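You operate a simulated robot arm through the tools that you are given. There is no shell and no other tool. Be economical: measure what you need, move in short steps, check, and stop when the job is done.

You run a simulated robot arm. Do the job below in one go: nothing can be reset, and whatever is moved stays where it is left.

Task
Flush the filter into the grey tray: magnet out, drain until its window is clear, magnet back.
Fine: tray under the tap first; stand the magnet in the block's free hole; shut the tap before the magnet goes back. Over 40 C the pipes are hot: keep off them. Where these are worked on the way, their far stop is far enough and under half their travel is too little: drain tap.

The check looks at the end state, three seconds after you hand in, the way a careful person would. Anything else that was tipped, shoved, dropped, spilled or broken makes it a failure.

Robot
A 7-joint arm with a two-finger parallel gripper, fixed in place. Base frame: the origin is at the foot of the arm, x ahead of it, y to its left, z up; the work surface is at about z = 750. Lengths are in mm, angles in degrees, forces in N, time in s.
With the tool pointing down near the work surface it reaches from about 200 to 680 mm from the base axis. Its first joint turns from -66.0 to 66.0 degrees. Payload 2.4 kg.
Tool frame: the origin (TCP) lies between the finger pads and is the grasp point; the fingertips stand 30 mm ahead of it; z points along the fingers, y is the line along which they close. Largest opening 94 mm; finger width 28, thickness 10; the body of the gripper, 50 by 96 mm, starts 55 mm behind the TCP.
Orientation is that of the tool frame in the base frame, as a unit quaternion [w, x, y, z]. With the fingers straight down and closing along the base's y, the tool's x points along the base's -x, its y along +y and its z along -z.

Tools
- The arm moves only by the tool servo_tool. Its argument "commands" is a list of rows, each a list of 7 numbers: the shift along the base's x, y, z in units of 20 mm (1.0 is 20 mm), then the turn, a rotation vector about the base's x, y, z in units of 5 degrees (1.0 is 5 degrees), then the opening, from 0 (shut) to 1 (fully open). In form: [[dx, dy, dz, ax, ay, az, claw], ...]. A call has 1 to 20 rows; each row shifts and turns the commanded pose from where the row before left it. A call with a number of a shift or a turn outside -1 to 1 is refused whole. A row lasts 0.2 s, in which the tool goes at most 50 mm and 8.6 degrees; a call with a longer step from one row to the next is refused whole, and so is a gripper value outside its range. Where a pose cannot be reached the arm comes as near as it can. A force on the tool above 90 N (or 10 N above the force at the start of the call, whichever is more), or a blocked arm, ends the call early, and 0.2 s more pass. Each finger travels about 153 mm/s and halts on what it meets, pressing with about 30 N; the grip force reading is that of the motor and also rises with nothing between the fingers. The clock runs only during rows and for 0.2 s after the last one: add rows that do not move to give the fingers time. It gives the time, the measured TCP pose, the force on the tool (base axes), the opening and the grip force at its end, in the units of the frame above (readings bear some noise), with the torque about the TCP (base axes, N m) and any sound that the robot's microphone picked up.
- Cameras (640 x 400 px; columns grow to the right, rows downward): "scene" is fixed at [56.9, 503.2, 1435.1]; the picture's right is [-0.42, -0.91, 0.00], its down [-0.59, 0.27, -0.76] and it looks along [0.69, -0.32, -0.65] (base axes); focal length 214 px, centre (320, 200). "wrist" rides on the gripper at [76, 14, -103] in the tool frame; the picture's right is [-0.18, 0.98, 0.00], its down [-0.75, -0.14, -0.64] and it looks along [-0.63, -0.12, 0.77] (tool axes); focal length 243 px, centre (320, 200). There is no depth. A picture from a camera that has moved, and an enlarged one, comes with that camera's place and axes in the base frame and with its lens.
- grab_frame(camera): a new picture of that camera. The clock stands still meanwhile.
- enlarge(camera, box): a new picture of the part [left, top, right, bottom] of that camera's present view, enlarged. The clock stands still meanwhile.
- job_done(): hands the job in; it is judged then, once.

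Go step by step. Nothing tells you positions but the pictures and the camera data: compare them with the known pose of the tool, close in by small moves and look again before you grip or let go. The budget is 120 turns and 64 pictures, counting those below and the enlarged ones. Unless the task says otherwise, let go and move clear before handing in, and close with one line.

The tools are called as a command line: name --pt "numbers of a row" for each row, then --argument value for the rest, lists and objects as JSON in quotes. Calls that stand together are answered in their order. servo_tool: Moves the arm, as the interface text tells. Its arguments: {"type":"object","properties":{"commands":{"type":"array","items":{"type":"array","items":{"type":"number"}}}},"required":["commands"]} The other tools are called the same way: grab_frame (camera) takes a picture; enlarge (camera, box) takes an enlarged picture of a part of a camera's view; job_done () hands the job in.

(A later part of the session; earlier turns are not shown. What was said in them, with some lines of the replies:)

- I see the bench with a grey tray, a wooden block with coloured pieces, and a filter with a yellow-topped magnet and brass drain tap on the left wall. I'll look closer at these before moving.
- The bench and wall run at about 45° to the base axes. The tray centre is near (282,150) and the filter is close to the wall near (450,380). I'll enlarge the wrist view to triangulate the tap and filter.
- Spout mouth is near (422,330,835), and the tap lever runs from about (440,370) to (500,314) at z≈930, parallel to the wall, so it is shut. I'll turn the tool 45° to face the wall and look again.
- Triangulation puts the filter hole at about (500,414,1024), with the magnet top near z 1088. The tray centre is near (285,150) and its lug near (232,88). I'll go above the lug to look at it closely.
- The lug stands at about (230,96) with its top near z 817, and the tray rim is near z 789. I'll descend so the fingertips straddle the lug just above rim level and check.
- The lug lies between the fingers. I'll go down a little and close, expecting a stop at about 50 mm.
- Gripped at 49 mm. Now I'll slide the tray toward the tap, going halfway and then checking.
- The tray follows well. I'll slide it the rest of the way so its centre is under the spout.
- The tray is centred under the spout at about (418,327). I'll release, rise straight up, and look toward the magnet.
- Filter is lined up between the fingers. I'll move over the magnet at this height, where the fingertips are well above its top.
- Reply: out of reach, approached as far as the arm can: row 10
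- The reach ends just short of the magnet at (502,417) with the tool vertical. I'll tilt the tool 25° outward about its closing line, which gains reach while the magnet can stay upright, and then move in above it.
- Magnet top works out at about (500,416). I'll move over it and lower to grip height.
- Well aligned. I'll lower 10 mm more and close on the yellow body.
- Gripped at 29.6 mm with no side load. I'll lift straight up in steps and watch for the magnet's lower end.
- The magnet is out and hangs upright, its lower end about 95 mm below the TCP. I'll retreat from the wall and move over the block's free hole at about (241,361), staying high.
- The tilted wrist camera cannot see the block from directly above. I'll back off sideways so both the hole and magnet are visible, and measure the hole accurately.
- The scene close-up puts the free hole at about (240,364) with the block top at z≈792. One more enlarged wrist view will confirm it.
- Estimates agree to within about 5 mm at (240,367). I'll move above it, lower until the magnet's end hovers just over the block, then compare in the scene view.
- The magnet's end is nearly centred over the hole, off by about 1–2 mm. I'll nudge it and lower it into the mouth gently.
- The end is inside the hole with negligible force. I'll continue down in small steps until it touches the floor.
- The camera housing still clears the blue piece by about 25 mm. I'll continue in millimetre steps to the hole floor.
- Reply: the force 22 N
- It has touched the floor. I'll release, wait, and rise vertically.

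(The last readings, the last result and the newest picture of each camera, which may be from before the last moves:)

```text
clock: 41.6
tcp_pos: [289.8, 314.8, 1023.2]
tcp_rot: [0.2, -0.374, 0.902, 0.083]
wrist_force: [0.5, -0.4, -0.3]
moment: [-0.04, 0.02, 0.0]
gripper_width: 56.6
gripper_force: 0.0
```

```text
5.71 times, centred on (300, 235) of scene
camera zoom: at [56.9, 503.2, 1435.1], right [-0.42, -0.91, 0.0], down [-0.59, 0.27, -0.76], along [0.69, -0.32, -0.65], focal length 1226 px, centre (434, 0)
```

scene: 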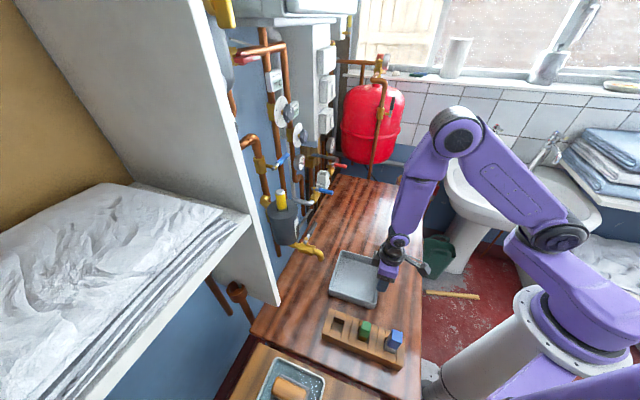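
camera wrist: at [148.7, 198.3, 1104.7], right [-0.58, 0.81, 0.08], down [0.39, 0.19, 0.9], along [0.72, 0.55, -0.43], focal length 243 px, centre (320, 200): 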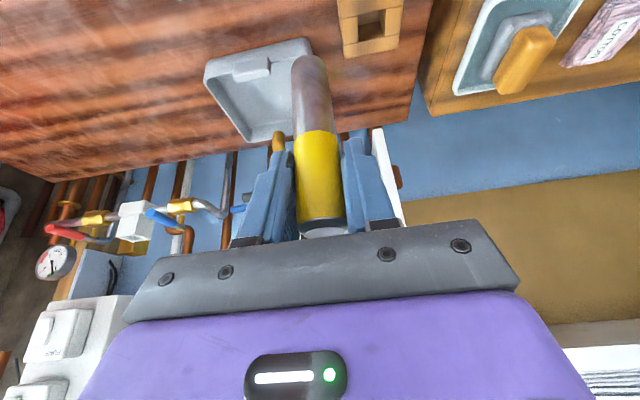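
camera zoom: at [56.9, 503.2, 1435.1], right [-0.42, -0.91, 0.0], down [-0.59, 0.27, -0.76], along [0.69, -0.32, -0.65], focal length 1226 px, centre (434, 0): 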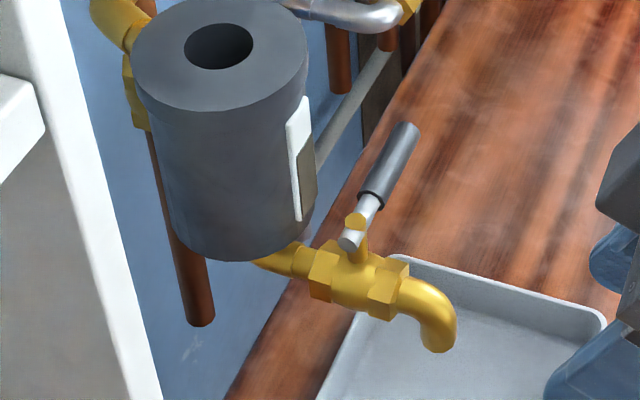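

The magnet stands upright in its hole. The lever pivots near (450,366) and its end is near (501,313,927), with the filter behind it, so it should swing out toward the room. I'll close the fingers and go above the spot just behind the lever's outer end.

servo_tool --pt "0 0 0.95 0 0 0 0.2" --pt "0 0 0.95 0 0 0 0" --pt "0 0 0.95 0 0 0 0" --pt "0 0 0.95 0 0 0 0" --pt "0.93 0.1 0 0 0 0 0" --pt "0.93 0.1 0 0 0 0 0" --pt "0.93 0.1 0 0 0 0 0" --pt "0.93 0.1 0 0 0 0 0" --pt "0.93 0.1 0 0 0 0 0" --pt "0.93 0.1 0 0 0 0 0" --pt "0.93 0.1 0 0 0 0 0" --pt "0.93 0.1 0 0 0 0 0" --pt "0.93 0.1 0 0 0 0 0" --pt "0.93 0.1 0 0 0 0 0" --pt "0.93 0.1 0 0 0 0 0" --pt "0.93 0.06 0 0 0 0 0" --pt "0 0 0 0 0 0 0"

grab_frame --camera "wrist"

enlarge --camera "scene" --box '[250, 150, 360, 260]'

```text
clock: 45.2
tcp_pos: [514.8, 338.3, 1100.8]
tcp_rot: [0.199, -0.373, 0.902, 0.083]
wrist_force: [-1.4, 0.3, 0.0]
moment: [0.01, 0.0, 0.01]
gripper_width: 0.1
gripper_force: 31.0
```

```text
22 pictures are left
camera wrist: at [423.8, 268.7, 1162.5], right [-0.58, 0.81, 0.08], down [0.39, 0.19, 0.9], along [0.72, 0.55, -0.43], focal length 243 px, centre (320, 200)
```

wrist: 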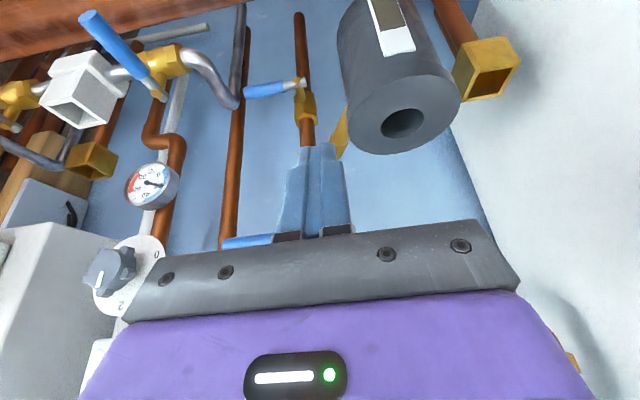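

```text
3.64 times, centred on (305, 205) of scene
camera zoom: at [56.9, 503.2, 1435.1], right [-0.42, -0.91, 0.0], down [-0.59, 0.27, -0.76], along [0.69, -0.32, -0.65], focal length 780 px, centre (374, 182)
```

zoom: 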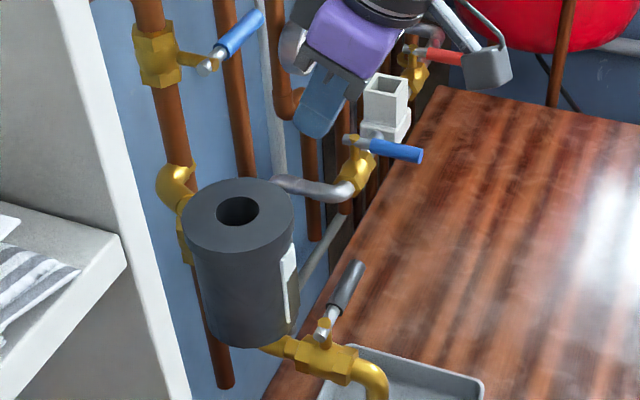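

Clear space below, behind the lever. I'll descend and verify the position before pushing.

servo_tool --pt "0 0 -1 0 0 0 0" --pt "0 0 -1 0 0 0 0" --pt "0 0 -1 0 0 0 0" --pt "0 0 -1 0 0 0 0" --pt "0 0 -1 0 0 0 0" --pt "0 0 -1 0 0 0 0" --pt "0 0 -1 0 0 0 0" --pt "0 0 -0.6 0 0 0 0" --pt "0 0 -0.6 0 0 0 0" --pt "0 0 0 0 0 0 0"

grab_frame --camera "wrist"

enlarge --camera "scene" --box '[260, 180, 360, 270]'

```text
clock: 47.4
tcp_pos: [513.9, 338.5, 936.1]
tcp_rot: [0.199, -0.373, 0.902, 0.082]
wrist_force: [0.3, -0.6, -0.1]
moment: [0.0, 0.03, -0.02]
gripper_width: 0.0
gripper_force: 29.9
```

```text
20 pictures are left
camera wrist: at [423.2, 268.5, 998.1], right [-0.58, 0.81, 0.08], down [0.39, 0.19, 0.9], along [0.72, 0.55, -0.43], focal length 243 px, centre (320, 200)
```

wrist: 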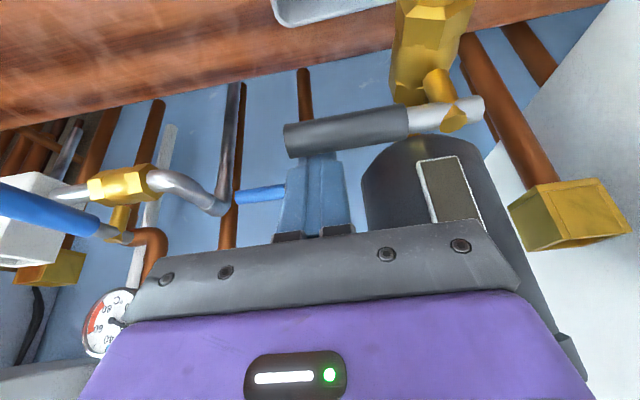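

```text
4.44 times, centred on (310, 225) of scene
camera zoom: at [56.9, 503.2, 1435.1], right [-0.42, -0.91, 0.0], down [-0.59, 0.27, -0.76], along [0.69, -0.32, -0.65], focal length 953 px, centre (364, 89)
```

zoom: 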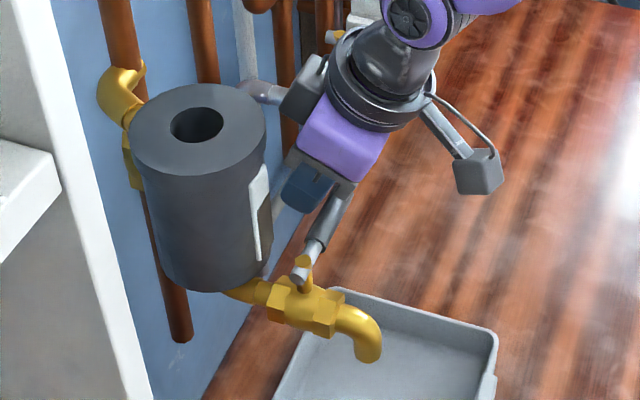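

The fingers are just behind the lever. I'll push the first 15° of arc toward the room and check force and sound.

servo_tool --pt "-0.19 -0.19 0 0 0 0 0" --pt "-0.19 -0.19 0 0 0 0 0" --pt "-0.275 -0.335 0 0 0 0 0" --pt "-0.275 -0.335 0 0 0 0 0"

enlarge --camera "scene" --box '[260, 180, 360, 270]'

```text
clock: 48.4
tcp_pos: [494.1, 318.3, 935.8]
tcp_rot: [0.2, -0.375, 0.902, 0.083]
wrist_force: [0.6, 0.2, 0.5]
moment: [0.04, 0.0, -0.02]
gripper_width: 0.0
gripper_force: 30.1
```

```text
4.44 times, centred on (310, 225) of scene
camera zoom: at [56.9, 503.2, 1435.1], right [-0.42, -0.91, 0.0], down [-0.59, 0.27, -0.76], along [0.69, -0.32, -0.65], focal length 953 px, centre (364, 89)
```

zoom: 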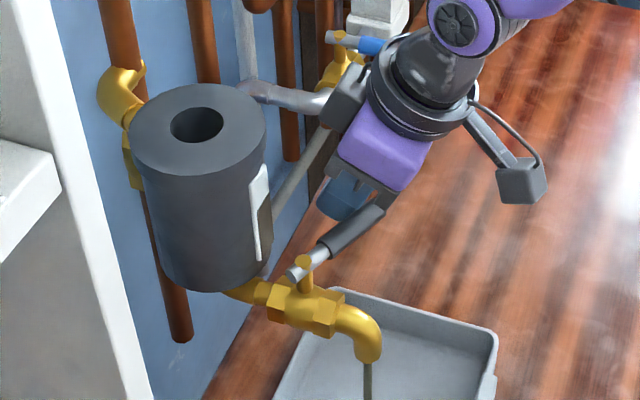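

The lever swings freely and water already runs into the tray. I'll continue along the arc to the far stop.

servo_tool --pt "-0.355 -0.25 0 0 0 0 0" --pt "-0.355 -0.25 0 0 0 0 0" --pt "-0.41 -0.155 0 0 0 0 0" --pt "-0.41 -0.155 0 0 0 0 0" --pt "-0.43 -0.04 0 0 0 0 0" --pt "-0.43 -0.04 0 0 0 0 0" --pt "-0.43 0.07 0 0 0 0 0" --pt "-0.43 0.07 0 0 0 0 0" --pt "-0.4 0.18 0 0 0 0 0" --pt "-0.4 0.18 0 0 0 0 0"

enlarge --camera "scene" --box '[260, 180, 380, 300]'

grab_frame --camera "wrist"

```text
clock: 50.6
tcp_pos: [417.8, 308.1, 936.7]
tcp_rot: [0.202, -0.37, 0.903, 0.083]
wrist_force: [12.7, -3.2, -5.5]
moment: [-0.15, -0.17, -0.21]
gripper_width: 0.1
gripper_force: 30.3
```

```text
3.33 times, centred on (320, 240) of scene
camera zoom: at [57.4, 503.1, 1435.1], right [-0.42, -0.91, 0.0], down [-0.59, 0.27, -0.76], along [0.69, -0.32, -0.65], focal length 715 px, centre (320, 67)
```

zoom: 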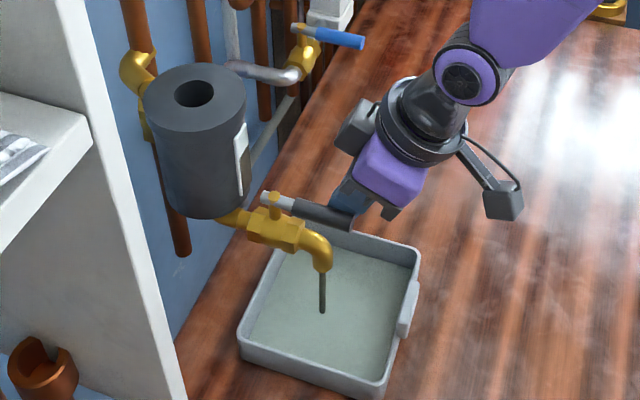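

```text
16 pictures are left
camera wrist: at [325.7, 238.4, 998.2], right [-0.57, 0.82, 0.08], down [0.39, 0.19, 0.9], along [0.72, 0.55, -0.43], focal length 243 px, centre (320, 200)
```

wrist: 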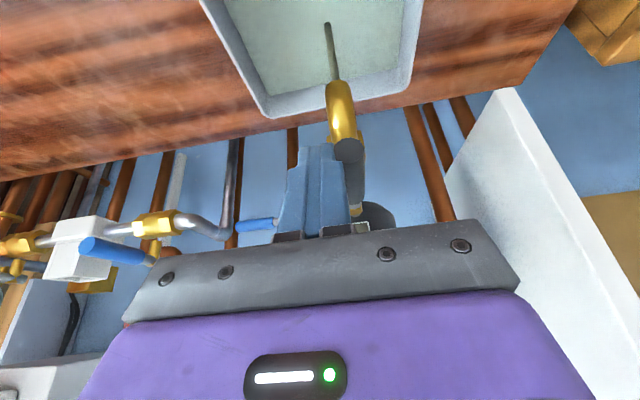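

The lever is at its far stop and water is draining into the tray. I'll hop the fingers over to the lever's other side, ready to close, then check the window.

servo_tool --pt "0.3 -0.3 0 0 0 0 0" --pt "0.1 -0.1 0.8 0 0 0 0" --pt "0 0 0.9 0 0 0 0" --pt "0 0 0.8 0 0 0 0" --pt "-0.8 0.8 0 0 0 0 0" --pt "-0.8 0.8 0 0 0 0 0" --pt "-0.85 0.85 0 0 0 0 0"

enlarge --camera "scene" --box '[270, 185, 370, 295]'

```text
clock: 52.2
tcp_pos: [373.6, 351.0, 985.7]
tcp_rot: [0.2, -0.374, 0.902, 0.082]
wrist_force: [-0.1, 0.0, 0.6]
moment: [0.02, 0.02, 0.02]
gripper_width: 0.0
gripper_force: 30.3
```

```text
3.64 times, centred on (320, 240) of scene
camera zoom: at [57.0, 503.2, 1435.1], right [-0.42, -0.91, 0.0], down [-0.59, 0.27, -0.76], along [0.69, -0.32, -0.65], focal length 780 px, centre (320, 54)
```

zoom: 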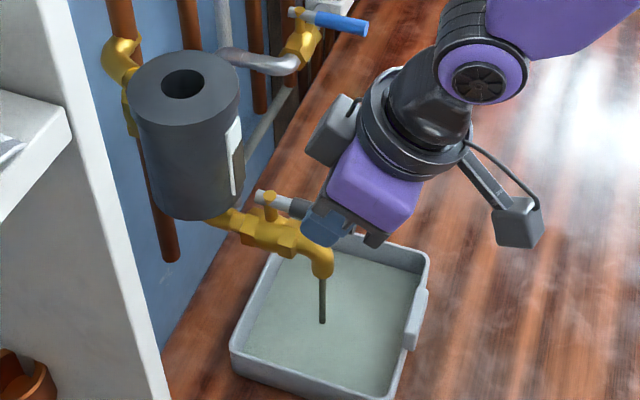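

servo_tool --pt "0 0 -0.9 0 0 0 0" --pt "0 0 -0.9 0 0 0 0" --pt "0 0 -0.7 0 0 0 0"

enlarge --camera "scene" --box '[285, 205, 345, 290]'

```text
clock: 53.0
tcp_pos: [373.0, 350.2, 936.6]
tcp_rot: [0.2, -0.374, 0.902, 0.083]
wrist_force: [0.0, 0.0, -0.3]
moment: [0.01, 0.02, 0.0]
gripper_width: 0.2
gripper_force: 30.2
```

```text
4.71 times, centred on (315, 248) of scene
camera zoom: at [56.9, 503.2, 1435.1], right [-0.42, -0.91, 0.0], down [-0.59, 0.27, -0.76], along [0.69, -0.32, -0.65], focal length 1009 px, centre (344, -24)
```

zoom: 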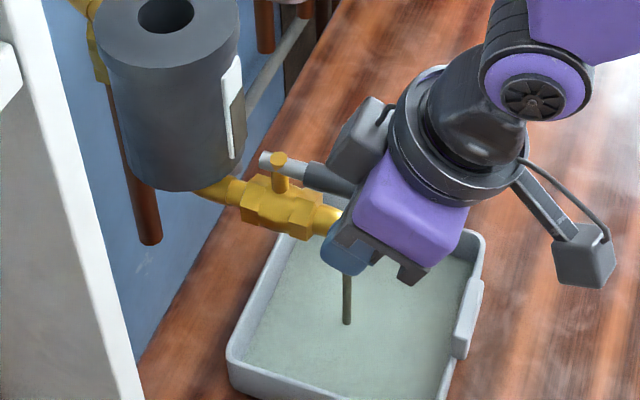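

Window still looks dull and the stream is still dark. I'll wait two seconds and check again.

servo_tool --pt "0 0 0 0 0 0 0" --pt "0 0 0 0 0 0 0" --pt "0 0 0 0 0 0 0" --pt "0 0 0 0 0 0 0" --pt "0 0 0 0 0 0 0" --pt "0 0 0 0 0 0 0" --pt "0 0 0 0 0 0 0" --pt "0 0 0 0 0 0 0" --pt "0 0 0 0 0 0 0"

enlarge --camera "scene" --box '[285, 205, 345, 290]'

```text
clock: 55.0
tcp_pos: [373.1, 350.8, 936.6]
tcp_rot: [0.201, -0.374, 0.902, 0.083]
wrist_force: [-0.5, 0.2, -0.7]
moment: [-0.01, 0.0, 0.04]
gripper_width: 0.0
gripper_force: 29.7
```

```text
4.71 times, centred on (315, 248) of scene
camera zoom: at [56.9, 503.2, 1435.1], right [-0.42, -0.91, 0.0], down [-0.59, 0.27, -0.76], along [0.69, -0.32, -0.65], focal length 1009 px, centre (344, -24)
```

zoom: 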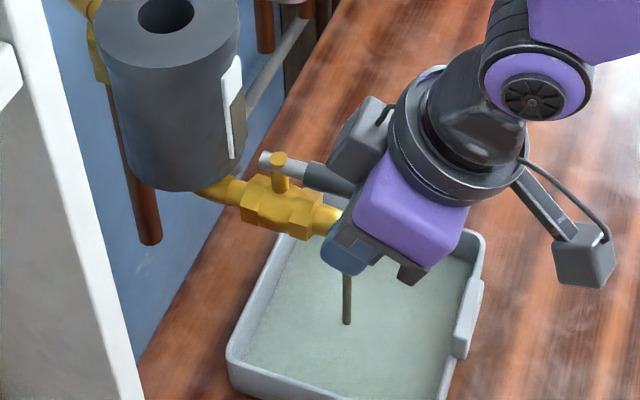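

servo_tool --pt "0 0 0 0 0 0 0" --pt "0 0 0 0 0 0 0" --pt "0 0 0 0 0 0 0" --pt "0 0 0 0 0 0 0" --pt "0 0 0 0 0 0 0" --pt "0 0 0 0 0 0 0" --pt "0 0 0 0 0 0 0" --pt "0 0 0 0 0 0 0" --pt "0 0 0 0 0 0 0"

enlarge --camera "scene" --box '[280, 210, 355, 280]'

```text
clock: 57.0
tcp_pos: [372.9, 351.5, 936.9]
tcp_rot: [0.2, -0.373, 0.902, 0.083]
wrist_force: [1.1, -0.1, -1.3]
moment: [0.01, 0.01, 0.03]
gripper_width: 0.0
gripper_force: 29.8
```

```text
5.71 times, centred on (318, 245) of scene
camera zoom: at [56.9, 503.2, 1435.1], right [-0.42, -0.91, 0.0], down [-0.59, 0.27, -0.76], along [0.69, -0.32, -0.65], focal length 1226 px, centre (334, -57)
```

zoom: 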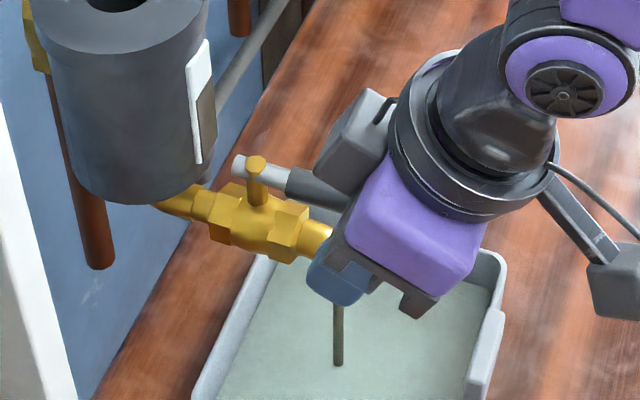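

Still murky, tray has freeboard. I'll wait about four seconds and look again.

servo_tool --pt "0 0 0 0 0 0 0" --pt "0 0 0 0 0 0 0" --pt "0 0 0 0 0 0 0" --pt "0 0 0 0 0 0 0" --pt "0 0 0 0 0 0 0" --pt "0 0 0 0 0 0 0" --pt "0 0 0 0 0 0 0" --pt "0 0 0 0 0 0 0" --pt "0 0 0 0 0 0 0" --pt "0 0 0 0 0 0 0" --pt "0 0 0 0 0 0 0" --pt "0 0 0 0 0 0 0" --pt "0 0 0 0 0 0 0" --pt "0 0 0 0 0 0 0" --pt "0 0 0 0 0 0 0" --pt "0 0 0 0 0 0 0" --pt "0 0 0 0 0 0 0" --pt "0 0 0 0 0 0 0"

enlarge --camera "scene" --box '[280, 210, 360, 300]'

```text
clock: 60.8
tcp_pos: [372.4, 349.7, 936.0]
tcp_rot: [0.199, -0.374, 0.902, 0.083]
wrist_force: [0.0, 0.5, 0.4]
moment: [-0.02, 0.04, 0.01]
gripper_width: 0.1
gripper_force: 29.8
```

```text
4.44 times, centred on (320, 255) of scene
camera zoom: at [56.9, 503.2, 1435.1], right [-0.42, -0.91, 0.0], down [-0.59, 0.27, -0.76], along [0.69, -0.32, -0.65], focal length 953 px, centre (320, -44)
```

zoom: 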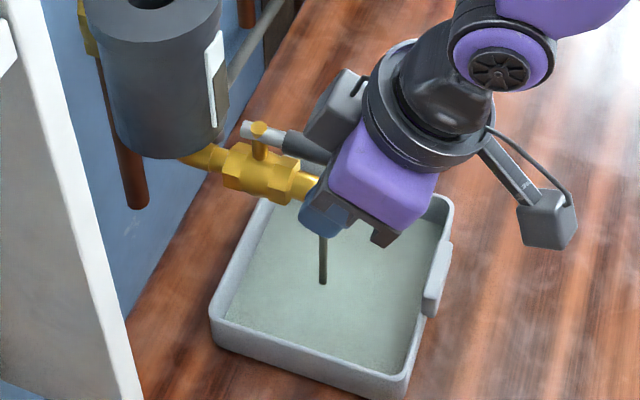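

The window is lightening gradually and the tray level is fine. Waiting four more seconds.

servo_tool --pt "0 0 0 0 0 0 0" --pt "0 0 0 0 0 0 0" --pt "0 0 0 0 0 0 0" --pt "0 0 0 0 0 0 0" --pt "0 0 0 0 0 0 0" --pt "0 0 0 0 0 0 0" --pt "0 0 0 0 0 0 0" --pt "0 0 0 0 0 0 0" --pt "0 0 0 0 0 0 0" --pt "0 0 0 0 0 0 0" --pt "0 0 0 0 0 0 0" --pt "0 0 0 0 0 0 0" --pt "0 0 0 0 0 0 0" --pt "0 0 0 0 0 0 0" --pt "0 0 0 0 0 0 0" --pt "0 0 0 0 0 0 0" --pt "0 0 0 0 0 0 0" --pt "0 0 0 0 0 0 0" --pt "0 0 0 0 0 0 0"

enlarge --camera "scene" --box '[280, 210, 360, 300]'

```text
clock: 64.8
tcp_pos: [372.4, 351.0, 935.7]
tcp_rot: [0.199, -0.373, 0.902, 0.083]
wrist_force: [0.0, -0.2, -0.4]
moment: [0.0, 0.03, 0.03]
gripper_width: 0.2
gripper_force: 29.9
```

```text
4.44 times, centred on (320, 255) of scene
camera zoom: at [56.9, 503.2, 1435.1], right [-0.42, -0.91, 0.0], down [-0.59, 0.27, -0.76], along [0.69, -0.32, -0.65], focal length 953 px, centre (320, -44)
```

zoom: 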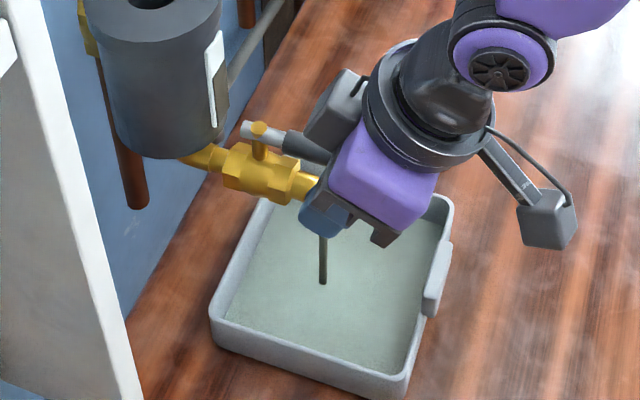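

enlarge --camera "scene" --box '[288, 212, 308, 232]'

```text
16.00 times, centred on (298, 222) of scene
camera zoom: at [56.9, 503.2, 1435.1], right [-0.42, -0.91, 0.0], down [-0.59, 0.27, -0.76], along [0.69, -0.32, -0.65], focal length 3432 px, centre (672, -152)
```

zoom: 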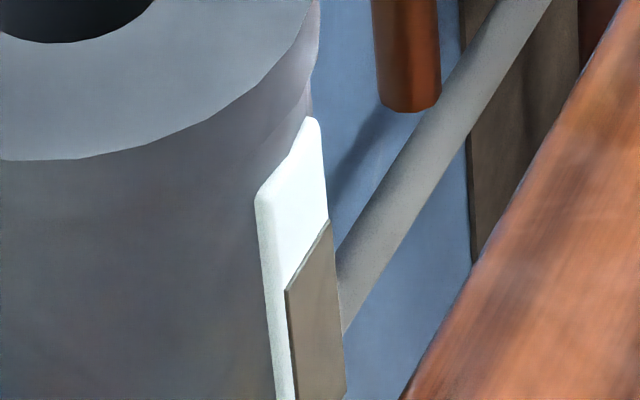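

The window is brownish-grey, lighter than before but not clear. I'll keep draining.

servo_tool --pt "0 0 0 0 0 0 0" --pt "0 0 0 0 0 0 0" --pt "0 0 0 0 0 0 0" --pt "0 0 0 0 0 0 0" --pt "0 0 0 0 0 0 0" --pt "0 0 0 0 0 0 0" --pt "0 0 0 0 0 0 0" --pt "0 0 0 0 0 0 0" --pt "0 0 0 0 0 0 0" --pt "0 0 0 0 0 0 0" --pt "0 0 0 0 0 0 0" --pt "0 0 0 0 0 0 0" --pt "0 0 0 0 0 0 0" --pt "0 0 0 0 0 0 0" --pt "0 0 0 0 0 0 0" --pt "0 0 0 0 0 0 0" --pt "0 0 0 0 0 0 0" --pt "0 0 0 0 0 0 0" --pt "0 0 0 0 0 0 0" --pt "0 0 0 0 0 0 0"

enlarge --camera "scene" --box '[280, 210, 360, 300]'

```text
clock: 69.0
tcp_pos: [373.0, 350.9, 937.1]
tcp_rot: [0.2, -0.374, 0.902, 0.083]
wrist_force: [0.4, 0.5, -0.7]
moment: [-0.01, 0.0, -0.02]
gripper_width: 0.0
gripper_force: 29.9
```

```text
4.44 times, centred on (320, 255) of scene
camera zoom: at [56.9, 503.2, 1435.1], right [-0.42, -0.91, 0.0], down [-0.59, 0.27, -0.76], along [0.69, -0.32, -0.65], focal length 953 px, centre (320, -44)
```

zoom: 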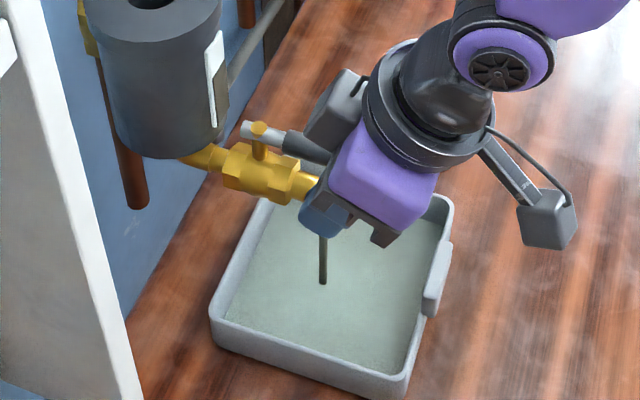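

Level is rising only slowly, with room left. I'll drain another four seconds, then take a tight look at the window.

servo_tool --pt "0 0 0 0 0 0 0" --pt "0 0 0 0 0 0 0" --pt "0 0 0 0 0 0 0" --pt "0 0 0 0 0 0 0" --pt "0 0 0 0 0 0 0" --pt "0 0 0 0 0 0 0" --pt "0 0 0 0 0 0 0" --pt "0 0 0 0 0 0 0" --pt "0 0 0 0 0 0 0" --pt "0 0 0 0 0 0 0" --pt "0 0 0 0 0 0 0" --pt "0 0 0 0 0 0 0" --pt "0 0 0 0 0 0 0" --pt "0 0 0 0 0 0 0" --pt "0 0 0 0 0 0 0" --pt "0 0 0 0 0 0 0" --pt "0 0 0 0 0 0 0" --pt "0 0 0 0 0 0 0" --pt "0 0 0 0 0 0 0" --pt "0 0 0 0 0 0 0"

enlarge --camera "scene" --box '[288, 212, 308, 232]'

```text
clock: 73.2
tcp_pos: [372.0, 351.1, 936.2]
tcp_rot: [0.2, -0.374, 0.902, 0.083]
wrist_force: [0.5, -0.2, 0.1]
moment: [0.0, 0.02, 0.02]
gripper_width: 0.1
gripper_force: 30.0
```

```text
16.00 times, centred on (298, 222) of scene
camera zoom: at [56.9, 503.2, 1435.1], right [-0.42, -0.91, 0.0], down [-0.59, 0.27, -0.76], along [0.69, -0.32, -0.65], focal length 3432 px, centre (672, -152)
```

zoom: 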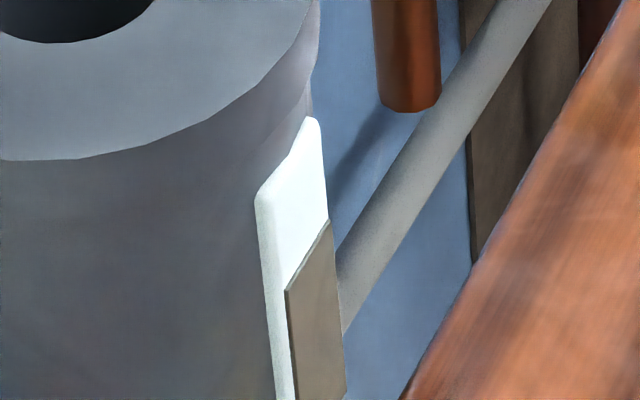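

The window is clearing slowly. I'll drain on for about eight more seconds before checking both window and level.

servo_tool --pt "0 0 0 0 0 0 0" --pt "0 0 0 0 0 0 0" --pt "0 0 0 0 0 0 0" --pt "0 0 0 0 0 0 0" --pt "0 0 0 0 0 0 0" --pt "0 0 0 0 0 0 0" --pt "0 0 0 0 0 0 0" --pt "0 0 0 0 0 0 0" --pt "0 0 0 0 0 0 0" --pt "0 0 0 0 0 0 0" --pt "0 0 0 0 0 0 0" --pt "0 0 0 0 0 0 0" --pt "0 0 0 0 0 0 0" --pt "0 0 0 0 0 0 0" --pt "0 0 0 0 0 0 0" --pt "0 0 0 0 0 0 0" --pt "0 0 0 0 0 0 0" --pt "0 0 0 0 0 0 0" --pt "0 0 0 0 0 0 0" --pt "0 0 0 0 0 0 0"

servo_tool --pt "0 0 0 0 0 0 0" --pt "0 0 0 0 0 0 0" --pt "0 0 0 0 0 0 0" --pt "0 0 0 0 0 0 0" --pt "0 0 0 0 0 0 0" --pt "0 0 0 0 0 0 0" --pt "0 0 0 0 0 0 0" --pt "0 0 0 0 0 0 0" --pt "0 0 0 0 0 0 0" --pt "0 0 0 0 0 0 0" --pt "0 0 0 0 0 0 0" --pt "0 0 0 0 0 0 0" --pt "0 0 0 0 0 0 0" --pt "0 0 0 0 0 0 0" --pt "0 0 0 0 0 0 0" --pt "0 0 0 0 0 0 0" --pt "0 0 0 0 0 0 0" --pt "0 0 0 0 0 0 0"

enlarge --camera "scene" --box '[280, 210, 360, 300]'

```text
clock: 77.4
tcp_pos: [372.3, 351.2, 937.4]
tcp_rot: [0.2, -0.373, 0.902, 0.083]
wrist_force: [0.1, 1.9, -0.3]
moment: [-0.02, 0.0, -0.01]
gripper_width: 0.1
gripper_force: 30.5
```

```text
clock: 81.2
tcp_pos: [371.7, 350.4, 936.4]
tcp_rot: [0.2, -0.373, 0.902, 0.083]
wrist_force: [0.2, 0.9, 0.5]
moment: [-0.03, 0.02, -0.04]
gripper_width: 0.0
gripper_force: 30.3
```

```text
4.44 times, centred on (320, 255) of scene
camera zoom: at [56.9, 503.2, 1435.1], right [-0.42, -0.91, 0.0], down [-0.59, 0.27, -0.76], along [0.69, -0.32, -0.65], focal length 953 px, centre (320, -44)
```

zoom: 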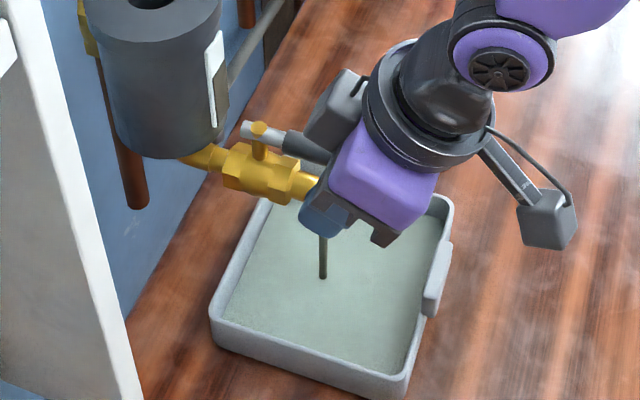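

The tray level has reached only about z 760 against a rim of 789, rising about 0.35 mm/s. I can safely drain another 16 s before the next look.

servo_tool --pt "0 0 0 0 0 0 0" --pt "0 0 0 0 0 0 0" --pt "0 0 0 0 0 0 0" --pt "0 0 0 0 0 0 0" --pt "0 0 0 0 0 0 0" --pt "0 0 0 0 0 0 0" --pt "0 0 0 0 0 0 0" --pt "0 0 0 0 0 0 0" --pt "0 0 0 0 0 0 0" --pt "0 0 0 0 0 0 0" --pt "0 0 0 0 0 0 0" --pt "0 0 0 0 0 0 0" --pt "0 0 0 0 0 0 0" --pt "0 0 0 0 0 0 0" --pt "0 0 0 0 0 0 0" --pt "0 0 0 0 0 0 0" --pt "0 0 0 0 0 0 0" --pt "0 0 0 0 0 0 0" --pt "0 0 0 0 0 0 0" --pt "0 0 0 0 0 0 0"

servo_tool --pt "0 0 0 0 0 0 0" --pt "0 0 0 0 0 0 0" --pt "0 0 0 0 0 0 0" --pt "0 0 0 0 0 0 0" --pt "0 0 0 0 0 0 0" --pt "0 0 0 0 0 0 0" --pt "0 0 0 0 0 0 0" --pt "0 0 0 0 0 0 0" --pt "0 0 0 0 0 0 0" --pt "0 0 0 0 0 0 0" --pt "0 0 0 0 0 0 0" --pt "0 0 0 0 0 0 0" --pt "0 0 0 0 0 0 0" --pt "0 0 0 0 0 0 0" --pt "0 0 0 0 0 0 0" --pt "0 0 0 0 0 0 0" --pt "0 0 0 0 0 0 0" --pt "0 0 0 0 0 0 0" --pt "0 0 0 0 0 0 0" --pt "0 0 0 0 0 0 0"

servo_tool --pt "0 0 0 0 0 0 0" --pt "0 0 0 0 0 0 0" --pt "0 0 0 0 0 0 0" --pt "0 0 0 0 0 0 0" --pt "0 0 0 0 0 0 0" --pt "0 0 0 0 0 0 0" --pt "0 0 0 0 0 0 0" --pt "0 0 0 0 0 0 0" --pt "0 0 0 0 0 0 0" --pt "0 0 0 0 0 0 0" --pt "0 0 0 0 0 0 0" --pt "0 0 0 0 0 0 0" --pt "0 0 0 0 0 0 0" --pt "0 0 0 0 0 0 0" --pt "0 0 0 0 0 0 0" --pt "0 0 0 0 0 0 0" --pt "0 0 0 0 0 0 0" --pt "0 0 0 0 0 0 0" --pt "0 0 0 0 0 0 0" --pt "0 0 0 0 0 0 0"

servo_tool --pt "0 0 0 0 0 0 0" --pt "0 0 0 0 0 0 0" --pt "0 0 0 0 0 0 0" --pt "0 0 0 0 0 0 0" --pt "0 0 0 0 0 0 0" --pt "0 0 0 0 0 0 0" --pt "0 0 0 0 0 0 0" --pt "0 0 0 0 0 0 0" --pt "0 0 0 0 0 0 0" --pt "0 0 0 0 0 0 0" --pt "0 0 0 0 0 0 0" --pt "0 0 0 0 0 0 0" --pt "0 0 0 0 0 0 0" --pt "0 0 0 0 0 0 0" --pt "0 0 0 0 0 0 0" --pt "0 0 0 0 0 0 0" --pt "0 0 0 0 0 0 0" --pt "0 0 0 0 0 0 0" --pt "0 0 0 0 0 0 0" --pt "0 0 0 0 0 0 0"

enlarge --camera "scene" --box '[285, 215, 345, 290]'

```text
clock: 85.4
tcp_pos: [373.9, 349.9, 937.2]
tcp_rot: [0.2, -0.374, 0.902, 0.084]
wrist_force: [-0.5, 0.4, -0.7]
moment: [0.0, -0.01, 0.02]
gripper_width: 0.0
gripper_force: 29.3
```

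```text
clock: 89.6
tcp_pos: [371.9, 351.2, 936.7]
tcp_rot: [0.2, -0.374, 0.902, 0.083]
wrist_force: [0.6, -0.1, 1.3]
moment: [0.0, -0.02, 0.01]
gripper_width: 0.1
gripper_force: 30.3
```

```text
clock: 93.8
tcp_pos: [372.5, 350.5, 935.8]
tcp_rot: [0.2, -0.373, 0.902, 0.083]
wrist_force: [0.3, 0.3, -0.7]
moment: [0.0, -0.03, -0.03]
gripper_width: 0.2
gripper_force: 30.1
```

```text
clock: 98.0
tcp_pos: [372.7, 350.3, 936.1]
tcp_rot: [0.2, -0.374, 0.902, 0.083]
wrist_force: [0.2, -0.3, 0.0]
moment: [0.02, 0.01, 0.0]
gripper_width: 0.2
gripper_force: 29.8
```

```text
5.33 times, centred on (315, 252) of scene
camera zoom: at [56.9, 503.2, 1435.1], right [-0.42, -0.91, 0.0], down [-0.59, 0.27, -0.76], along [0.69, -0.32, -0.65], focal length 1144 px, centre (347, -80)
```

zoom: 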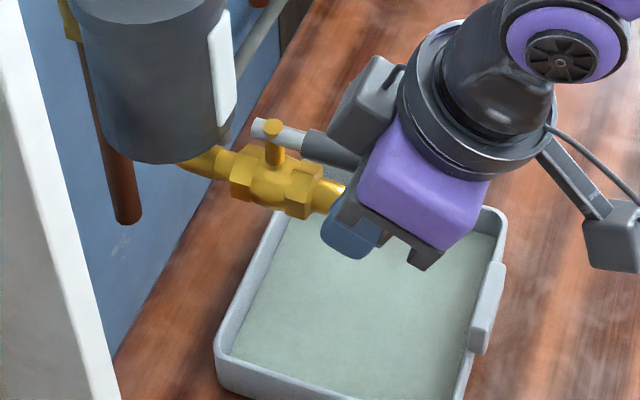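

The window is now clear and the stream has stopped; the level is well below the rim. I'll push the lever back along the arc to shut the tap.

servo_tool --pt "0.49 -0.46 0 0 0 0 0" --pt "0.49 -0.46 0 0 0 0 0" --pt "0.24 -0.32 0 0 0 0 0" --pt "0.24 -0.32 0 0 0 0 0" --pt "0.31 -0.26 0 0 0 0 0" --pt "0.31 -0.26 0 0 0 0 0" --pt "0.37 -0.18 0 0 0 0 0" --pt "0.37 -0.18 0 0 0 0 0" --pt "0.4 -0.085 0 0 0 0 0" --pt "0.4 -0.085 0 0 0 0 0" --pt "0.41 0.01 0 0 0 0 0" --pt "0.41 0.01 0 0 0 0 0" --pt "0.4 0.11 0 0 0 0 0" --pt "0.4 0.11 0 0 0 0 0" --pt "0 0 0 0 0 0 0"

```text
clock: 101.2
tcp_pos: [476.7, 302.9, 935.0]
tcp_rot: [0.197, -0.374, 0.902, 0.082]
wrist_force: [-9.5, -6.7, -3.0]
moment: [-0.03, 0.32, 0.1]
gripper_width: 0.0
gripper_force: 30.0
```

Force is building along the wall normal, so the lever is likely at its closed stop. I'll press slightly more to confirm and back off.

servo_tool --pt "0.07 0.07 0 0 0 0 0" --pt "0.07 0.07 0 0 0 0 0" --pt "0 0 0 0 0 0 0"

```text
clock: 102.0
tcp_pos: [478.6, 303.1, 933.9]
tcp_rot: [0.193, -0.373, 0.904, 0.081]
wrist_force: [-19.5, -17.2, -1.9]
moment: [-0.39, 0.35, 0.03]
gripper_width: 0.0
gripper_force: 30.0
```

At the stop. I'll back off, rise, and confirm the lever in the picture.

servo_tool --pt "-0.45 -0.45 0 0 0 0 0" --pt "-0.45 -0.45 0 0 0 0 0" --pt "0 0 1 0 0 0 0" --pt "0 0 1 0 0 0 0.2" --pt "0 0 1 0 0 0 0.6" --pt "0 0 1 0 0 0 0.6" --pt "-0.9 0.2 0.4 0 0 0 0.6" --pt "-0.9 0.2 0 0 0 0 0.6" --pt "-0.9 0.2 0 0 0 0 0.6" --pt "-0.9 0.2 0 0 0 0 0.6" --pt "-0.9 0.2 0 0 0 0 0.6" --pt "-0.9 0.2 0 0 0 0 0.6" --pt "0 0 0 0 0 0 0.6"

enlarge --camera "scene" --box '[270, 200, 390, 350]'

```text
clock: 104.8
tcp_pos: [355.7, 312.0, 1025.0]
tcp_rot: [0.2, -0.373, 0.902, 0.083]
wrist_force: [-0.4, 0.4, 0.0]
moment: [-0.02, -0.02, 0.02]
gripper_width: 56.3
gripper_force: 0.1
```

```text
2.67 times, centred on (330, 275) of scene
camera zoom: at [56.9, 503.2, 1435.1], right [-0.42, -0.91, 0.0], down [-0.59, 0.27, -0.76], along [0.69, -0.32, -0.65], focal length 572 px, centre (293, 0)
```

zoom: 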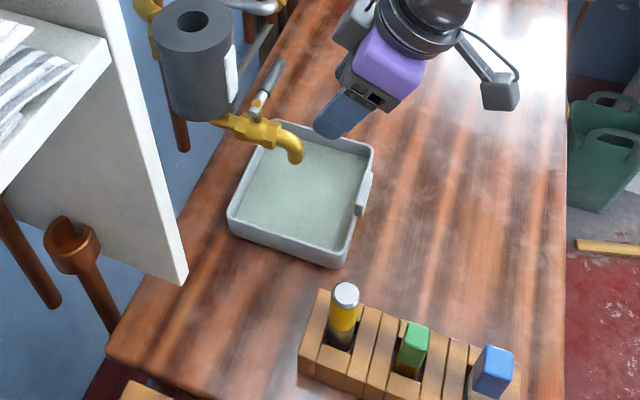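

Tap is shut, the tray is intact, and the magnet is upright. I'll return to the magnet at the same pose used to set it down.

servo_tool --pt "-0.95 0.44 0 0 0 0 0.7" --pt "-0.95 0.44 0 0 0 0 0.7" --pt "-0.95 0.44 0 0 0 0 0.7" --pt "-0.95 0.44 0 0 0 0 0.7" --pt "-0.95 0.44 0 0 0 0 0.7" --pt "-0.98 0.47 0 0 0 0 0.7" --pt "0 0 -1 0 0 0 0.7" --pt "0 0 -1 0 0 0 0.7" --pt "0 0 -1 0 0 0 0.7" --pt "0 0 -1 0 0 0 0.7" --pt "0 0 -1 0 0 0 0.7" --pt "0 0 -1 0 0 0 0.7" --pt "0 0 -0.9 0 0 0 0.7" --pt "0 0 0 0 0 0 0.7"

enlarge --camera "wrist" --box '[220, 60, 420, 250]'

```text
clock: 107.8
tcp_pos: [243.0, 364.8, 901.6]
tcp_rot: [0.2, -0.373, 0.902, 0.083]
wrist_force: [-0.4, 0.5, 0.1]
moment: [-0.02, 0.0, 0.02]
gripper_width: 65.7
gripper_force: 0.0
out of reach, approached as far as the arm can: row 8, 9
```

```text
2.11 times, centred on (320, 155) of wrist
camera zoom: at [151.4, 294.4, 963.2], right [-0.58, 0.81, 0.08], down [0.39, 0.19, 0.9], along [0.72, 0.55, -0.43], focal length 511 px, centre (320, 295)
```

zoom: 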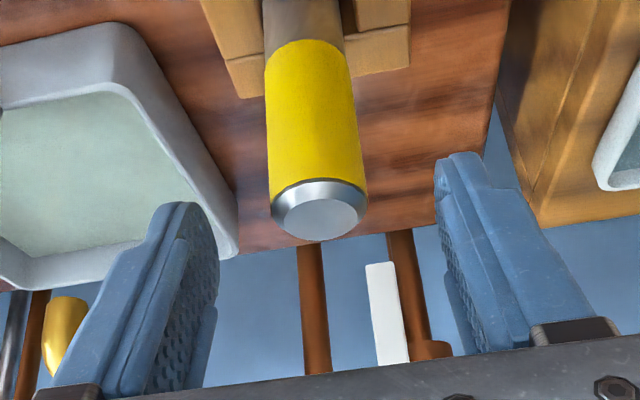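

The magnet is centred between the fingers. I'll lower to the earlier grip height and close.

servo_tool --pt "-0.05 0.02 -0.6 0 0 0 0.7" --pt "0 0 -0.6 0 0 0 0.7" --pt "0 0 -0.6 0 0 0 0.7" --pt "0 0 -0.5 0 0 0 0.7" --pt "0 0 0 0 0 0 0.5" --pt "0 0 0 0 0 0 0.3" --pt "0 0 0 0 0 0 0.1" --pt "0 0 0 0 0 0 0.1" --pt "0 0 0 0 0 0 0.1"

```text
clock: 109.8
tcp_pos: [240.3, 363.8, 856.9]
tcp_rot: [0.199, -0.373, 0.902, 0.083]
wrist_force: [-0.8, 1.2, -0.5]
moment: [0.08, 0.09, 0.03]
gripper_width: 28.7
gripper_force: 29.6
```

Gripped at 28.7 mm. I'll lift straight up clear of the block and retrace the path to just above the filter.

servo_tool --pt "0 0 0.4 0 0 0 0.1" --pt "0 0 0.6 0 0 0 0.1" --pt "0 0 0.9 0 0 0 0.1" --pt "0 0 0.9 0 0 0 0.1" --pt "0 0 0.9 0 0 0 0.1" --pt "0 0 0.9 0 0 0 0.1" --pt "0 0 0.9 0 0 0 0.1" --pt "0 0 0.9 0 0 0 0.1" --pt "0 0 0.9 0 0 0 0.1" --pt "0 0 0.9 0 0 0 0.1" --pt "0 0 0.9 0 0 0 0.1" --pt "0.7 -0.5 0.8 0 0 0 0.1" --pt "0.7 -0.5 0.8 0 0 0 0.1" --pt "0.7 -0.5 0.8 0 0 0 0.1" --pt "0.7 -0.5 0.8 0 0 0 0.1" --pt "0.7 -0.5 0.8 0 0 0 0.1" --pt "0.7 -0.5 0.8 0 0 0 0.1" --pt "0.7 -0.5 0.8 0 0 0 0.1" --pt "0.7 -0.5 0.8 0 0 0 0.1"

```text
clock: 113.8
tcp_pos: [353.6, 284.8, 1165.2]
tcp_rot: [0.199, -0.373, 0.902, 0.083]
wrist_force: [-0.4, -0.7, -0.8]
moment: [0.02, 0.0, -0.03]
gripper_width: 29.0
gripper_force: 30.2
```

servo_tool --pt "0.9 0.81 0 0 0 0 0.1" --pt "0.9 0.81 0 0 0 0 0.1" --pt "0.9 0.81 0 0 0 0 0.1" --pt "0.9 0.81 0 0 0 0 0.1" --pt "0.9 0.81 0 0 0 0 0.1" --pt "0.9 0.81 0 0 0 0 0.1" --pt "0.9 0.81 0 0 0 0 0.1" --pt "0.9 0.81 0 0 0 0 0.1" --pt "0.05 0.05 -0.5 0 0 0 0.1" --pt "0 0 -0.4 0 0 0 0.1" --pt "0 0 0 0 0 0 0.1"

enlarge --camera "scene" --box '[260, 160, 320, 230]'

```text
clock: 116.2
tcp_pos: [498.6, 415.6, 1147.2]
tcp_rot: [0.199, -0.373, 0.902, 0.082]
wrist_force: [-1.0, 0.9, -1.9]
moment: [-0.02, 0.01, 0.02]
gripper_width: 29.1
gripper_force: 29.6
```

```text
5.71 times, centred on (290, 195) of scene
camera zoom: at [57.0, 503.2, 1435.1], right [-0.42, -0.91, 0.0], down [-0.59, 0.27, -0.76], along [0.69, -0.32, -0.65], focal length 1226 px, centre (491, 229)
```

zoom: 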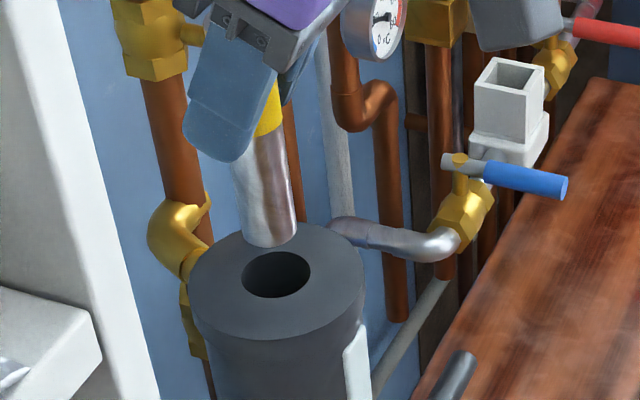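

The magnet hangs upright above the hole. I'll lower it to just over the rim and compare closely.

servo_tool --pt "0.02 0.02 -0.3 0 0 0 0.1" --pt "0 0 -0.3 0 0 0 0.1" --pt "0 0 -0.2 0 0 0 0.1" --pt "0 0 -0.2 0 0 0 0.1" --pt "0 0 -0.1 0 0 0 0.1" --pt "0 0 0 0 0 0 0.1"

enlarge --camera "scene" --box '[265, 185, 305, 225]'

```text
clock: 117.6
tcp_pos: [498.3, 415.9, 1125.2]
tcp_rot: [0.199, -0.374, 0.902, 0.082]
wrist_force: [-0.7, 0.6, -2.0]
moment: [0.01, 0.0, 0.02]
gripper_width: 28.7
gripper_force: 30.3
```

```text
10.00 times, centred on (285, 205) of scene
camera zoom: at [57.0, 503.2, 1435.1], right [-0.42, -0.91, 0.0], down [-0.59, 0.27, -0.76], along [0.69, -0.32, -0.65], focal length 2145 px, centre (670, 150)
```

zoom: 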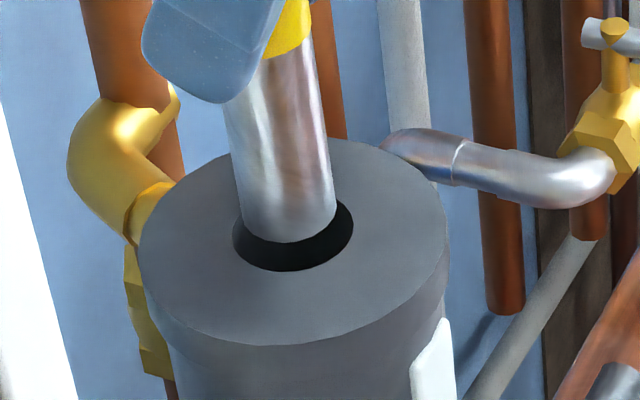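

The end is centred over the hole within about a millimetre. I'll lower it gently with force checks.

servo_tool --pt "0.03 0 -0.1 0 0 0 0.1" --pt "0 0 -0.1 0 0 0 0.1" --pt "0 0 -0.1 0 0 0 0.1" --pt "0 0 -0.1 0 0 0 0.1" --pt "0 0 -0.1 0 0 0 0.1" --pt "0 0 -0.1 0 0 0 0.1"

```text
clock: 119.0
tcp_pos: [499.2, 416.2, 1113.5]
tcp_rot: [0.2, -0.373, 0.902, 0.082]
wrist_force: [-0.4, 1.3, -1.7]
moment: [0.01, -0.02, 0.0]
gripper_width: 28.8
gripper_force: 30.1
```

servo_tool --pt "0 0 -0.1 0 0 0 0.1" --pt "0 0 -0.1 0 0 0 0.1" --pt "0 0 -0.1 0 0 0 0.1" --pt "0 0 -0.1 0 0 0 0.1" --pt "0 0 -0.1 0 0 0 0.1" --pt "0 0 -0.15 0 0 0 0.1" --pt "0 0 -0.15 0 0 0 0.1"

```text
clock: 120.6
tcp_pos: [499.1, 415.9, 1097.3]
tcp_rot: [0.199, -0.374, 0.902, 0.083]
wrist_force: [0.9, 0.3, -1.7]
moment: [0.02, 0.0, 0.01]
gripper_width: 28.8
gripper_force: 29.5
```

It is going in freely. Seated height should be near TCP 1068; I'll continue down.

servo_tool --pt "0 0 -0.15 0 0 0 0.1" --pt "0 0 -0.15 0 0 0 0.1" --pt "0 0 -0.15 0 0 0 0.1" --pt "0 0 -0.15 0 0 0 0.1" --pt "0 0 -0.15 0 0 0 0.1" --pt "0 0 -0.15 0 0 0 0.1" --pt "0 0 -0.15 0 0 0 0.1"

```text
clock: 122.2
tcp_pos: [498.4, 416.5, 1076.4]
tcp_rot: [0.2, -0.373, 0.902, 0.083]
wrist_force: [0.1, 0.2, -2.2]
moment: [0.0, 0.04, 0.0]
gripper_width: 28.9
gripper_force: 30.1
```

servo_tool --pt "0 0 -0.1 0 0 0 0.1" --pt "0 0 -0.1 0 0 0 0.1" --pt "0 0 -0.1 0 0 0 0.1" --pt "0 0 0 0 0 0 0.1"

```text
clock: 123.2
tcp_pos: [498.7, 417.4, 1070.7]
tcp_rot: [0.199, -0.374, 0.902, 0.082]
wrist_force: [0.0, -0.3, -2.2]
moment: [0.02, -0.01, 0.0]
gripper_width: 28.9
gripper_force: 29.1
```

servo_tool --pt "0 0 -0.06 0 0 0 0.1" --pt "0 0 -0.06 0 0 0 0.1" --pt "0 0 -0.06 0 0 0 0.1" --pt "0 0 0 0 0 0 0.1"

```text
clock: 124.2
tcp_pos: [499.9, 416.0, 1067.4]
tcp_rot: [0.2, -0.373, 0.902, 0.083]
wrist_force: [-0.9, 0.6, -0.9]
moment: [-0.01, -0.02, -0.01]
gripper_width: 28.5
gripper_force: 30.1
```

servo_tool --pt "0 0 -0.06 0 0 0 0.1" --pt "0 0 -0.06 0 0 0 0.1" --pt "0 0 0 0 0 0 0.1"

```text
clock: 125.0
tcp_pos: [498.4, 415.2, 1064.3]
tcp_rot: [0.199, -0.373, 0.902, 0.083]
wrist_force: [-0.7, 0.5, -1.4]
moment: [0.01, -0.02, 0.02]
gripper_width: 28.8
gripper_force: 30.0
```

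servo_tool --pt "0 0 -0.06 0 0 0 0.1" --pt "0 0 -0.06 0 0 0 0.1" --pt "0 0 0 0 0 0 0.1"

```text
clock: 125.8
tcp_pos: [499.3, 416.6, 1063.2]
tcp_rot: [0.201, -0.373, 0.902, 0.082]
wrist_force: [-2.1, -0.4, 5.6]
moment: [-0.1, -0.01, -0.03]
gripper_width: 28.6
gripper_force: 29.8
```

Contact felt. I'll release, rise above the cap, and then press the cap lightly with closed fingers to confirm it is fully seated.

servo_tool --pt "0 0 0 0 0 0 0.3" --pt "0 0 0 0 0 0 0.6" --pt "0 0 0 0 0 0 0.7" --pt "0 0 0.5 0 0 0 0.7" --pt "0 0 1 0 0 0 0.7" --pt "0 0 1 0 0 0 0.7" --pt "0 0 1 0 0 0 0.7" --pt "0 0 0.5 0 0 0 0.7" --pt "0 0 0 0 0 0 0.7"

enlarge --camera "scene" --box '[250, 175, 340, 275]'

```text
clock: 127.8
tcp_pos: [498.2, 416.0, 1142.8]
tcp_rot: [0.2, -0.374, 0.902, 0.083]
wrist_force: [-0.3, 0.0, 0.1]
moment: [0.0, -0.01, 0.0]
gripper_width: 65.9
gripper_force: 0.0
```

```text
4.00 times, centred on (295, 225) of scene
camera zoom: at [56.9, 503.2, 1435.1], right [-0.42, -0.91, 0.0], down [-0.59, 0.27, -0.76], along [0.69, -0.32, -0.65], focal length 858 px, centre (420, 100)
```

zoom: 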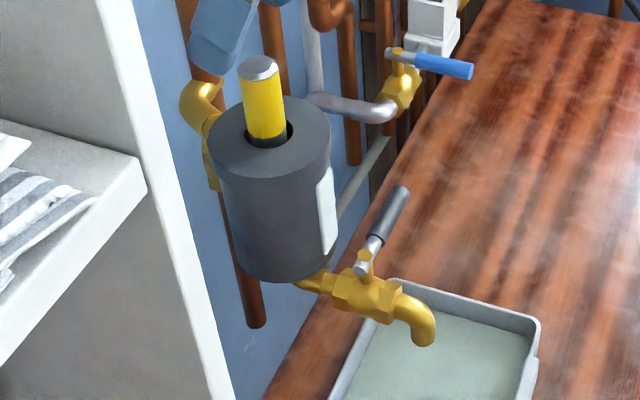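

The magnet's top is at the same picture position as at the start, so it is seated; the tap is shut and the window clear. I'll back the arm off and hand in.

servo_tool --pt "0 0 0.8 0 0 0 0.7" --pt "-0.8 -0.8 0.3 0 0 0 0.7" --pt "-0.8 -0.8 0 0 0 0 0.7" --pt "-0.8 -0.8 0 0 0 0 0.7" --pt "-0.8 -0.8 0 0 0 0 0.7" --pt "-0.8 -0.8 0 0 0 0 0.7" --pt "-0.8 -0.8 0 0 0 0 0.7" --pt "-0.8 -0.8 0 0 0 0 0.7" --pt "0 0 0 0 0 0 0.7"

```text
clock: 129.8
tcp_pos: [387.0, 303.6, 1164.4]
tcp_rot: [0.2, -0.373, 0.902, 0.083]
wrist_force: [0.2, -0.3, 0.3]
moment: [-0.01, -0.01, -0.01]
gripper_width: 65.9
gripper_force: 0.1
```

The arm is clear and everything is in its final state, so I'm handing in.

job_done

```text
The job is handed in.
```

The filter is flushed into the grey tray: its window is clear, the tap is shut, and the magnet is back in place and seated.
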